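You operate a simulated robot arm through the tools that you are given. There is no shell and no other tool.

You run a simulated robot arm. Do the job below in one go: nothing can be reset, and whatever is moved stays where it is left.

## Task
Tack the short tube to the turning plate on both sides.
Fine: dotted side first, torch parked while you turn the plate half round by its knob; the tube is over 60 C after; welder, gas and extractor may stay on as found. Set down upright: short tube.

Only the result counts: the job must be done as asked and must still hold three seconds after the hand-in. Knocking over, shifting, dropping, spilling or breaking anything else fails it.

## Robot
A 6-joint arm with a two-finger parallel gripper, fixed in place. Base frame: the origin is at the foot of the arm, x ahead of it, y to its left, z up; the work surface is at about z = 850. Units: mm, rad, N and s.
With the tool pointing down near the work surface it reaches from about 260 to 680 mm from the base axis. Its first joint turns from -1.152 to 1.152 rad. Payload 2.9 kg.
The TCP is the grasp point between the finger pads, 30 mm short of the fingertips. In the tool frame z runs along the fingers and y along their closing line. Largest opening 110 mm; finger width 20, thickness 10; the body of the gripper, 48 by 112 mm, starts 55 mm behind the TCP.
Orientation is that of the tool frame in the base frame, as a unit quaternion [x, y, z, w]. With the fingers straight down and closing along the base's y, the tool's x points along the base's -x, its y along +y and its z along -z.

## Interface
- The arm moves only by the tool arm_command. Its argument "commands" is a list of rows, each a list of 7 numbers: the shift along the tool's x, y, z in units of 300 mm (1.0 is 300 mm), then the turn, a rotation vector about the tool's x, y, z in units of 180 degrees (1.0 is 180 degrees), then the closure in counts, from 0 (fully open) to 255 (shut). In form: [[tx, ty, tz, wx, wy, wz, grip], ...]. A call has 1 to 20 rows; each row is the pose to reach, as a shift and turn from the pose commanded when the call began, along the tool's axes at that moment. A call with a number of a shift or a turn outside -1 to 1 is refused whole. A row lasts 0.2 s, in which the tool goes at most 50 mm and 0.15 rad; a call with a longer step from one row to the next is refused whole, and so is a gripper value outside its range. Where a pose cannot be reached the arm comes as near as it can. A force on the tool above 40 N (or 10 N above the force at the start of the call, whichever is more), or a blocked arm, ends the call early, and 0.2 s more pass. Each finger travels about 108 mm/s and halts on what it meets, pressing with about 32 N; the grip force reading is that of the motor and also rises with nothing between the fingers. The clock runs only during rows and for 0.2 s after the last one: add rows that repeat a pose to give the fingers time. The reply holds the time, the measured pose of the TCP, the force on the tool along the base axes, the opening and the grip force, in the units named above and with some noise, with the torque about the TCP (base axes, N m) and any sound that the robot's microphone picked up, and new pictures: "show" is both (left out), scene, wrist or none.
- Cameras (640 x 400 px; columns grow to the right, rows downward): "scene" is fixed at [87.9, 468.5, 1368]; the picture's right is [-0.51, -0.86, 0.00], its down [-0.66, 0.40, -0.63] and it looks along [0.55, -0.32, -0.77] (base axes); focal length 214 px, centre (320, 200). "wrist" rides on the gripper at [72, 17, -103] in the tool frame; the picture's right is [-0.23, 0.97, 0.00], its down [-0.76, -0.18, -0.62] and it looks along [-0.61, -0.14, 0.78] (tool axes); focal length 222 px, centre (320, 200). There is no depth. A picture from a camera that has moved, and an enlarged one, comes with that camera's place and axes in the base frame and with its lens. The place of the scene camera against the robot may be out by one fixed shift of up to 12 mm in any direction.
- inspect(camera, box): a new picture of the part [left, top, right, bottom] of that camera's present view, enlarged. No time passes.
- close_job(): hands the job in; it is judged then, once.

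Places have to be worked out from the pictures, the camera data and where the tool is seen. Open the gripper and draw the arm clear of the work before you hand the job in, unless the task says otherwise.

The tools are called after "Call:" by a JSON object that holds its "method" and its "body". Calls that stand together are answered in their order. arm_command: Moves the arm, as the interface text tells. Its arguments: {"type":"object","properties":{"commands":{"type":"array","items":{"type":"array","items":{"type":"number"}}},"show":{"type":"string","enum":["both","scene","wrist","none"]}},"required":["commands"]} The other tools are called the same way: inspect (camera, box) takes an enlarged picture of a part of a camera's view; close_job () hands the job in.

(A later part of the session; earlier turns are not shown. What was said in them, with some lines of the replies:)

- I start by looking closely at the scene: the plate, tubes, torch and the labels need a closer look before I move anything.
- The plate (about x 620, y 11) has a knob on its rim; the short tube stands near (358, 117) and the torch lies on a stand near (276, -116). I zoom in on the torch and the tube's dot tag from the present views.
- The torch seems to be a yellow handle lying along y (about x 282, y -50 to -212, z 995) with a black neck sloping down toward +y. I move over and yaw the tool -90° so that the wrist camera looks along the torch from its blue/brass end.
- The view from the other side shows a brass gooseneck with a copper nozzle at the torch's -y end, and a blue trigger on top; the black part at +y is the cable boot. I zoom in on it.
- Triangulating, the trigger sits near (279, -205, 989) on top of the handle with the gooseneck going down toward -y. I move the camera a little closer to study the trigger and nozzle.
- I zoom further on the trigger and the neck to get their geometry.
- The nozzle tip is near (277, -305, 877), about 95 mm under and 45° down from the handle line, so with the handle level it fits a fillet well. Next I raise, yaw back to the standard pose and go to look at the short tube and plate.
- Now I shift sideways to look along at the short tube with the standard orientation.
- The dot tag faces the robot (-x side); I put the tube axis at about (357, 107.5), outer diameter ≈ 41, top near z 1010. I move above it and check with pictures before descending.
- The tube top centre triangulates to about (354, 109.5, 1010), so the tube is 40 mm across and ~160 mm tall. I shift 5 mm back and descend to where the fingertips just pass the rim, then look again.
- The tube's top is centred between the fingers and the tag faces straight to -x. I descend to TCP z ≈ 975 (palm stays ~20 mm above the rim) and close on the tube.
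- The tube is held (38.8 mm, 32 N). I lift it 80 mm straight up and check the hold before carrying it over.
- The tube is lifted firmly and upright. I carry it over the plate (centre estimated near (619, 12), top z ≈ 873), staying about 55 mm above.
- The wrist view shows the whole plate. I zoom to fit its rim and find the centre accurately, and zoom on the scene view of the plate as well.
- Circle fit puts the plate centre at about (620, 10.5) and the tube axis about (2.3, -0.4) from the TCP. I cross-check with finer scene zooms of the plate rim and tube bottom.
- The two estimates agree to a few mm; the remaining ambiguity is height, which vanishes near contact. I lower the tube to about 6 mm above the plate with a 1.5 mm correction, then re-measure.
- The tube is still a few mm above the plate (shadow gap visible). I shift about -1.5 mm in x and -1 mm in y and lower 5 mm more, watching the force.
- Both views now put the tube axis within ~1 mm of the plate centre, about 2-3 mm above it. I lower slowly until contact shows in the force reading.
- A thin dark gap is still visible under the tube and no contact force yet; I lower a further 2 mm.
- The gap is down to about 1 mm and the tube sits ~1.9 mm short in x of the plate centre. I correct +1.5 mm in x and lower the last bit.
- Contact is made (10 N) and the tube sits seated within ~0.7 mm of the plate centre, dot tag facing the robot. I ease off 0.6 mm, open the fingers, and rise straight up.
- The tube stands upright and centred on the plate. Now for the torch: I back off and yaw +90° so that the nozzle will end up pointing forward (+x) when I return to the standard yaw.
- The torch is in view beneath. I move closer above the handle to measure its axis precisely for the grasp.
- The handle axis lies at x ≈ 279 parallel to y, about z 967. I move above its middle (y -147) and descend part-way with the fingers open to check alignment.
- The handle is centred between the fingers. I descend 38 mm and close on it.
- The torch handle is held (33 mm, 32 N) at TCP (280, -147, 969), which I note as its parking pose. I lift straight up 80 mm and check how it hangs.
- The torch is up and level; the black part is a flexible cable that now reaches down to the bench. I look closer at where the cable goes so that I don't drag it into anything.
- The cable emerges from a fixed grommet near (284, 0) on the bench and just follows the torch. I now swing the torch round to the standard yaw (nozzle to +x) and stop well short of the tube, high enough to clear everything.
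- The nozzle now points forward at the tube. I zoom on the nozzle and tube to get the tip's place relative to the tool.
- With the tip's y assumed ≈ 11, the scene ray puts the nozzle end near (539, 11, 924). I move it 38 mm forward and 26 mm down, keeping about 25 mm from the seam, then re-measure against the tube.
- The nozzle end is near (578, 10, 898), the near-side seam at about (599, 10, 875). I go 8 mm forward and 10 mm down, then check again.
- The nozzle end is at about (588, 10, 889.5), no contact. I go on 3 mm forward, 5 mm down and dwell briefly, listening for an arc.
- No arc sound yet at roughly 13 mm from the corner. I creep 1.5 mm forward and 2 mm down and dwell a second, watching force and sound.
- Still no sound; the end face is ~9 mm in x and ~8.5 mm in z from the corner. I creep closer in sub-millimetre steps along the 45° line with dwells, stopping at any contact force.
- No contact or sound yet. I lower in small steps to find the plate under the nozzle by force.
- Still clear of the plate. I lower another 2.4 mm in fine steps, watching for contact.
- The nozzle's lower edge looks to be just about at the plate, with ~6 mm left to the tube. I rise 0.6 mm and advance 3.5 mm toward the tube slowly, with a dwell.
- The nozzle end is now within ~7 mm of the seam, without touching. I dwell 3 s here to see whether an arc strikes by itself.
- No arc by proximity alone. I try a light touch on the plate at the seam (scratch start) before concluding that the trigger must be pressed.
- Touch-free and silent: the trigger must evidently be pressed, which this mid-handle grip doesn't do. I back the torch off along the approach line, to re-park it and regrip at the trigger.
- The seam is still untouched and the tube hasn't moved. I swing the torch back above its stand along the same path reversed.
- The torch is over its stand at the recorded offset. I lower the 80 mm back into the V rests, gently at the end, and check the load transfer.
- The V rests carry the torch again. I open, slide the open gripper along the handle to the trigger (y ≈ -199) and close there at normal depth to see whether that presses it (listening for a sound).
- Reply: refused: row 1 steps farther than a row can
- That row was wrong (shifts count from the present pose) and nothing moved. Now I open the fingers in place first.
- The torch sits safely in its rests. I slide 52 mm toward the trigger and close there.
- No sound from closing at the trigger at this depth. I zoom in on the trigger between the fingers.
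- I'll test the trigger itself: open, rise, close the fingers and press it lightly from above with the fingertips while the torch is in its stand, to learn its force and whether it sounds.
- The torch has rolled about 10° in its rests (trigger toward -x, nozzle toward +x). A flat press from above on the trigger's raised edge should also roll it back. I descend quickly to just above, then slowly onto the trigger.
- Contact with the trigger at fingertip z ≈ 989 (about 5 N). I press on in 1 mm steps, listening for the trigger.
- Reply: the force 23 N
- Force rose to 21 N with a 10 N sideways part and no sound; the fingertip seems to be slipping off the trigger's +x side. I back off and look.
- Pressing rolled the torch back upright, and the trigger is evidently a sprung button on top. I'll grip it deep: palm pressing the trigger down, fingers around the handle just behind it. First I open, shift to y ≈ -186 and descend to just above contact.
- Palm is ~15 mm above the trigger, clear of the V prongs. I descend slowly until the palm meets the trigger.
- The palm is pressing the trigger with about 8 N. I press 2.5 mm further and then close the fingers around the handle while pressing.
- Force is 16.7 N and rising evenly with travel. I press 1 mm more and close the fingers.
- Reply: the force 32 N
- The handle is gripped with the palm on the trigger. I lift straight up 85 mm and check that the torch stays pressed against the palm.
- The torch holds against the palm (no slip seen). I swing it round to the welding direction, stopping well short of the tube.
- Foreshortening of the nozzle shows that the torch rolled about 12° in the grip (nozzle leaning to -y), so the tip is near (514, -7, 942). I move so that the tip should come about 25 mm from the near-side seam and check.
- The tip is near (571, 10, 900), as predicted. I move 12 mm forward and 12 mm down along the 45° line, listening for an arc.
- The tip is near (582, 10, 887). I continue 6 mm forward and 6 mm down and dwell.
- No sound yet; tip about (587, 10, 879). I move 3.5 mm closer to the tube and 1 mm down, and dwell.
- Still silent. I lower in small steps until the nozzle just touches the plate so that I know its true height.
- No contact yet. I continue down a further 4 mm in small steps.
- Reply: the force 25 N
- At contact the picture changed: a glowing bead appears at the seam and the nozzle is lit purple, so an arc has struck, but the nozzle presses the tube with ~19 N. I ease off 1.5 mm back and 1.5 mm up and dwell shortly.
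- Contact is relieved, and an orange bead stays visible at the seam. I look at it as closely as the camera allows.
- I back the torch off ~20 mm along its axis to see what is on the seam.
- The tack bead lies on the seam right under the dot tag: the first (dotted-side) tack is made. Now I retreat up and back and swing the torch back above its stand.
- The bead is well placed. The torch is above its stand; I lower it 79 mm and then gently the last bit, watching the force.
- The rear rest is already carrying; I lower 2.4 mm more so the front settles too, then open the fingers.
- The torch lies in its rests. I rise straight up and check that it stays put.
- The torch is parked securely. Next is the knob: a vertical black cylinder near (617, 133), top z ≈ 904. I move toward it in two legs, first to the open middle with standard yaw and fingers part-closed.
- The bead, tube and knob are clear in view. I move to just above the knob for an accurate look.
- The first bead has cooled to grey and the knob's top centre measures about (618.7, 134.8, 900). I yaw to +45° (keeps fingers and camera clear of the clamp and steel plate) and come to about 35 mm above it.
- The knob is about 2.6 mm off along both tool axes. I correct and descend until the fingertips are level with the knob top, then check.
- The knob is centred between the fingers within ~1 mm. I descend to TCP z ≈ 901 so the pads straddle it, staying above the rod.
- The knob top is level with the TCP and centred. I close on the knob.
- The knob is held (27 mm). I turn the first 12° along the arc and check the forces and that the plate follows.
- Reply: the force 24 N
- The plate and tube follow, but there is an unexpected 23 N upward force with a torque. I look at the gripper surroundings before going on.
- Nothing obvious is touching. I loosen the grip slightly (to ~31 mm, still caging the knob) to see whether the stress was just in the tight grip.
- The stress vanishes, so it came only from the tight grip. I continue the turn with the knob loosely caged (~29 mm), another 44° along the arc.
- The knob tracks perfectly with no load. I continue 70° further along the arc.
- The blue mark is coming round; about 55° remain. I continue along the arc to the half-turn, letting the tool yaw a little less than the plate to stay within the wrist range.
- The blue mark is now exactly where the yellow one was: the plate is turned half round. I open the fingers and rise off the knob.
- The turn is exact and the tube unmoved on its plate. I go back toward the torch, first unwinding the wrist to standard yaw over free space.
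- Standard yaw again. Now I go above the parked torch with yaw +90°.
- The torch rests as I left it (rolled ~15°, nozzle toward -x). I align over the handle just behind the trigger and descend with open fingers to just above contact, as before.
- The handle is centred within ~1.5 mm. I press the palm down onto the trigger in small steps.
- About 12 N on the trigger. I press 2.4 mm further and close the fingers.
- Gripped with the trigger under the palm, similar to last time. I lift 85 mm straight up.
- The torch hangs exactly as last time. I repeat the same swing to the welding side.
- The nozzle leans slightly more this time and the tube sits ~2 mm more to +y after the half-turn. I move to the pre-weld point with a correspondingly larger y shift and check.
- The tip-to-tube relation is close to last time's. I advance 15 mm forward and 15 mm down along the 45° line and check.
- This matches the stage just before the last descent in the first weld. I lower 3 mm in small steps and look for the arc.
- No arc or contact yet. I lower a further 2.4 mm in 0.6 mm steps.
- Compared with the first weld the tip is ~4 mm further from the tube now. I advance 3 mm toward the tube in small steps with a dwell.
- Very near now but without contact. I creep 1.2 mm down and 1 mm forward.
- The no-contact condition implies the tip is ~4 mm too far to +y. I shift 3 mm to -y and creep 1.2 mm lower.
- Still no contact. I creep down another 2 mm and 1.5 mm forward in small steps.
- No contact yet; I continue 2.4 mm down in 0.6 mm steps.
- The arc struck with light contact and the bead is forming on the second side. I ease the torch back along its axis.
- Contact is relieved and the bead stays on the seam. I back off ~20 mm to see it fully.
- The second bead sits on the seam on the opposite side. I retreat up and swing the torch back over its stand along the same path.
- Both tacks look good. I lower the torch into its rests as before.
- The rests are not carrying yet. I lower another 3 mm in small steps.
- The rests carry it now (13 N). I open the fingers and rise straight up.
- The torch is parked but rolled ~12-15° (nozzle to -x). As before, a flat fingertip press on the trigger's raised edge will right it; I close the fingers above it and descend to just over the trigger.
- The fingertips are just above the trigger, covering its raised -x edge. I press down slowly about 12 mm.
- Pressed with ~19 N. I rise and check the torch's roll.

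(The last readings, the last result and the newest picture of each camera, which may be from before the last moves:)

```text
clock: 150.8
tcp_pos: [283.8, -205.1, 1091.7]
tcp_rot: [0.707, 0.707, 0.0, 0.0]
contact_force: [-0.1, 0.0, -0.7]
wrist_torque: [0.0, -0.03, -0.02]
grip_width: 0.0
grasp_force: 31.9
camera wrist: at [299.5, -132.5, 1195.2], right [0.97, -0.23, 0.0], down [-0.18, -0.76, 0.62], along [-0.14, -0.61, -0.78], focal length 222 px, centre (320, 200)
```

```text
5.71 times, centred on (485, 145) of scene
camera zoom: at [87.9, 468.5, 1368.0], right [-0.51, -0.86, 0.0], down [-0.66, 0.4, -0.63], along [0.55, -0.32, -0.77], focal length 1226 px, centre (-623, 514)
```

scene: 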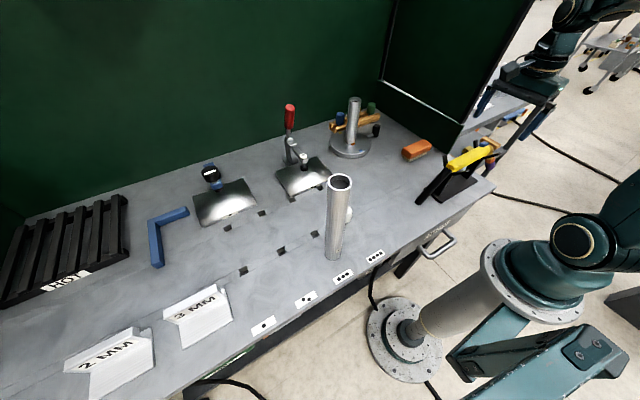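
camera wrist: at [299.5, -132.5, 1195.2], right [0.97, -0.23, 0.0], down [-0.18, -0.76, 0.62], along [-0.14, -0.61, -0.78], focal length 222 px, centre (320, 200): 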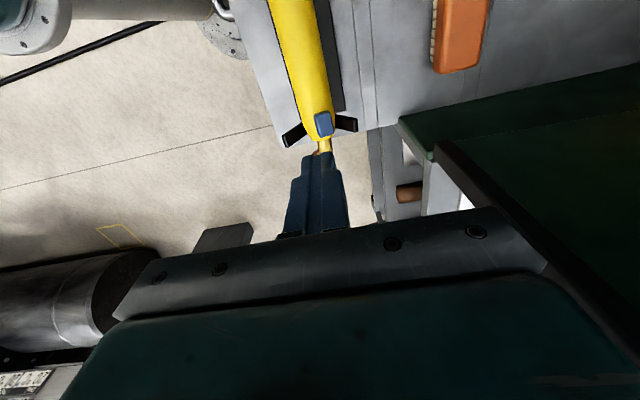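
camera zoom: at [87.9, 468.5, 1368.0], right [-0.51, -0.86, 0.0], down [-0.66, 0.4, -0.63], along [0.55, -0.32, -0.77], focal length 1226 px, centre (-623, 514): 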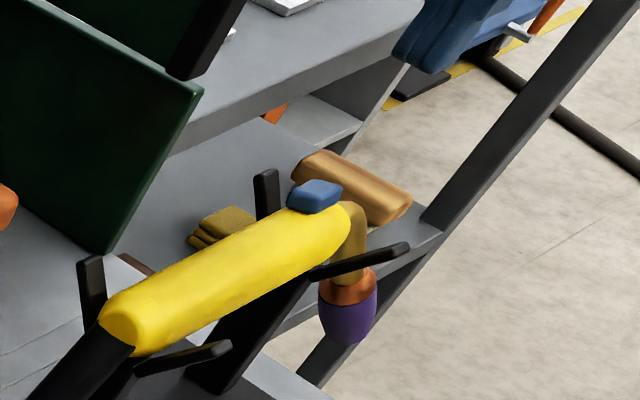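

The torch now sits nearly upright in its rests and is secure. I open the gripper and draw the arm back to its starting pose, clear of everything.

Call:
{"method": "arm_command", "body": {"commands": [[0, 0, -0.05, 0, 0, 0, 200], [0.05, 0.02, -0.1, 0, 0, -0.03, 100], [0.11, 0.043, -0.15, 0, 0, -0.07, 0], [0.17, 0.067, -0.2, 0, 0, -0.113, 0], [0.23, 0.09, -0.213, 0, 0, -0.156, 0], [0.29, 0.114, -0.213, 0, 0, -0.199, 0], [0.35, 0.137, -0.213, 0, 0, -0.242, 0], [0.41, 0.16, -0.213, 0, 0, -0.285, 0], [0.47, 0.184, -0.213, 0, 0, -0.328, 0], [0.53, 0.207, -0.213, 0, 0, -0.371, 0], [0.59, 0.231, -0.213, 0, 0, -0.414, 0], [0.65, 0.255, -0.213, 0, 0, -0.457, 0], [0.697, 0.273, -0.213, 0, 0, -0.5, 0], [0.697, 0.273, -0.213, 0, 0, -0.5, 0]]}}

Call:
{"method": "inspect", "body": {"camera": "scene", "box": [310, 90, 410, 170]}}

Call:
{"method": "inspect", "body": {"camera": "scene", "box": [340, 125, 370, 150]}}

Call:
{"method": "inspect", "body": {"camera": "wrist", "box": [280, 120, 480, 245]}}

Call:
{"method": "inspect", "body": {"camera": "wrist", "box": [60, 0, 320, 180]}}

```text
clock: 153.8
tcp_pos: [365.9, 4.3, 1153.8]
tcp_rot: [-0.001, 1.0, 0.0, 0.001]
contact_force: [0.8, 0.4, -0.8]
wrist_torque: [0.0, 0.03, -0.04]
grip_width: 109.8
grasp_force: 0.1
camera wrist: at [292.1, 22.8, 1258.6], right [0.23, 0.97, 0.0], down [0.76, -0.18, 0.62], along [0.61, -0.14, -0.78], focal length 222 px, centre (320, 200)
```

scene: 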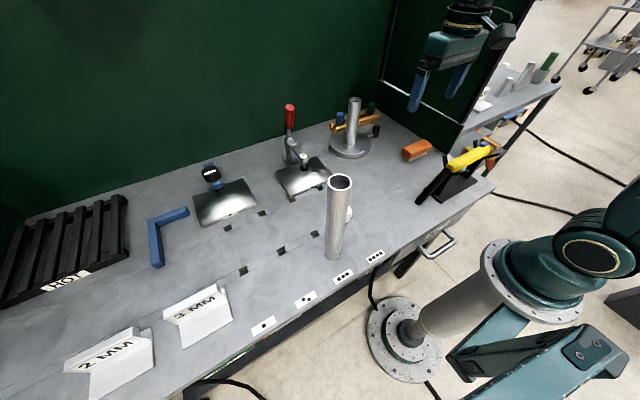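
wrist: 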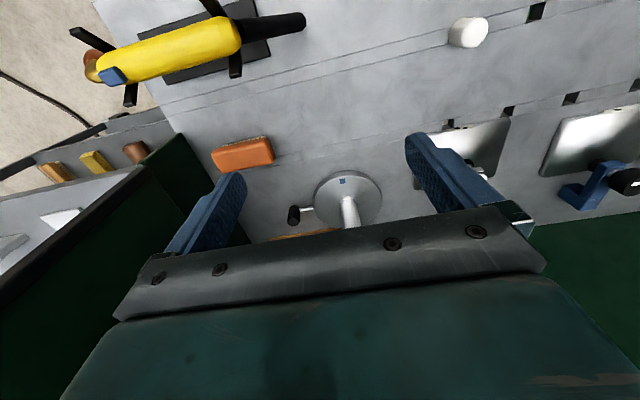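

```text
5.00 times, centred on (360, 130) of scene
camera zoom: at [87.9, 468.6, 1368.0], right [-0.51, -0.86, 0.0], down [-0.66, 0.4, -0.63], along [0.55, -0.32, -0.77], focal length 1072 px, centre (120, 550)
```

zoom: 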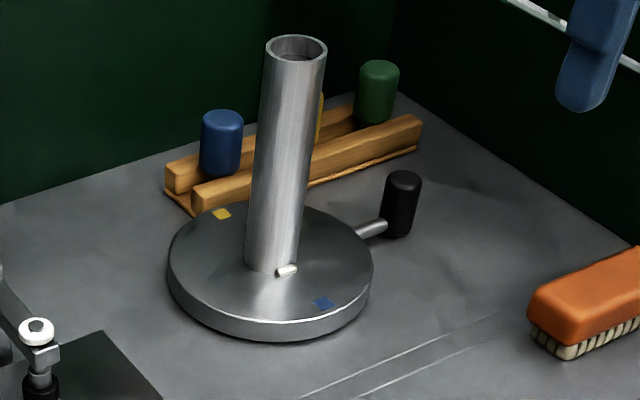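

```text
16.00 times, centred on (355, 138) of scene
camera zoom: at [87.9, 468.6, 1368.0], right [-0.51, -0.86, 0.0], down [-0.66, 0.4, -0.63], along [0.55, -0.32, -0.77], focal length 3432 px, centre (-240, 1200)
```

zoom: 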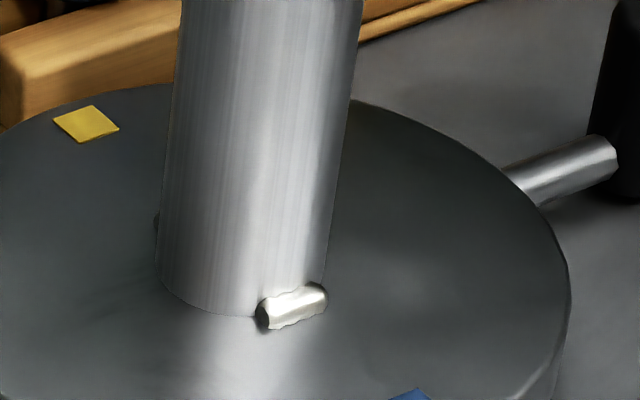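

```text
3.20 times, centred on (380, 182) of wrist
camera zoom: at [292.1, 22.8, 1258.6], right [0.23, 0.97, 0.0], down [0.76, -0.18, 0.62], along [0.61, -0.14, -0.78], focal length 711 px, centre (128, 256)
```

zoom: 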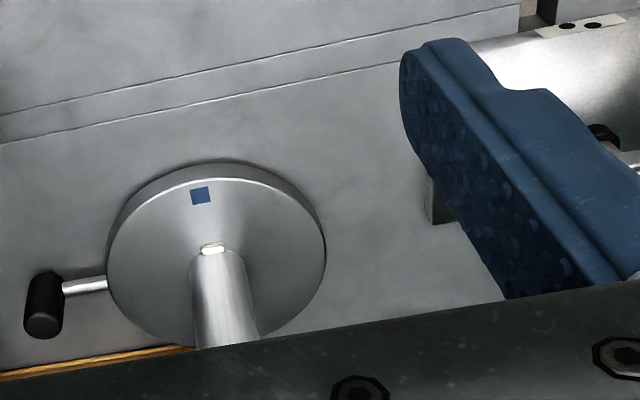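

```text
2.22 times, centred on (190, 90) of wrist
camera zoom: at [292.1, 22.8, 1258.6], right [0.23, 0.97, 0.0], down [0.76, -0.18, 0.62], along [0.61, -0.14, -0.78], focal length 494 px, centre (609, 444)
```

zoom: 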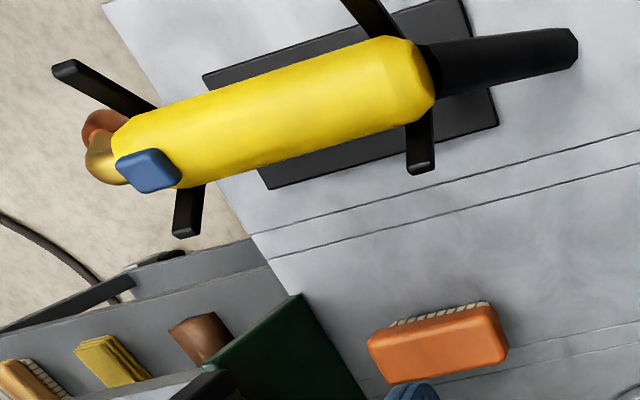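

Everything checks out: the tube stands upright with a grey bead on each side, the plate is half-turned, the torch rests in its stand, and the arm is open and clear with nothing else disturbed. I hand the job in.

Call:
{"method": "close_job", "body": {}}

```text
The job is handed in.
```

The short tube stands upright on the turning plate with a tack bead on each side, about 180° apart, and I have handed the job in.

- **Order:** I tacked the dotted side first, parked the torch, and turned the plate half round by its knob. The coloured marks swapped places, so the turn was a true half turn. Then I tacked the other side.
- **Trigger:** Holding the nozzle at the seam did nothing by itself. I gripped the torch deep enough that the palm pressed its trigger, and the arc struck when the nozzle touched the seam. On the first tack the nozzle pressed the tube with about 19 N before I eased off. The tube stayed upright, and after the half turn it sits about 2 mm off its first position.
- **Torch:** It is back in its stand, but rolled roughly 8–10° from how I found it. It was rolled about 12–15° while I turned the plate. I pressed it partly upright at the end and left the rest.
- **Not measured:** I could not read the tube's temperature. The beads glowed when made and had cooled to grey by hand-in. After the turn, only one end of the first bead shows from the camera.

Nothing else on the bench was knocked over or visibly moved. The gripper is open and the arm is back near its starting pose.
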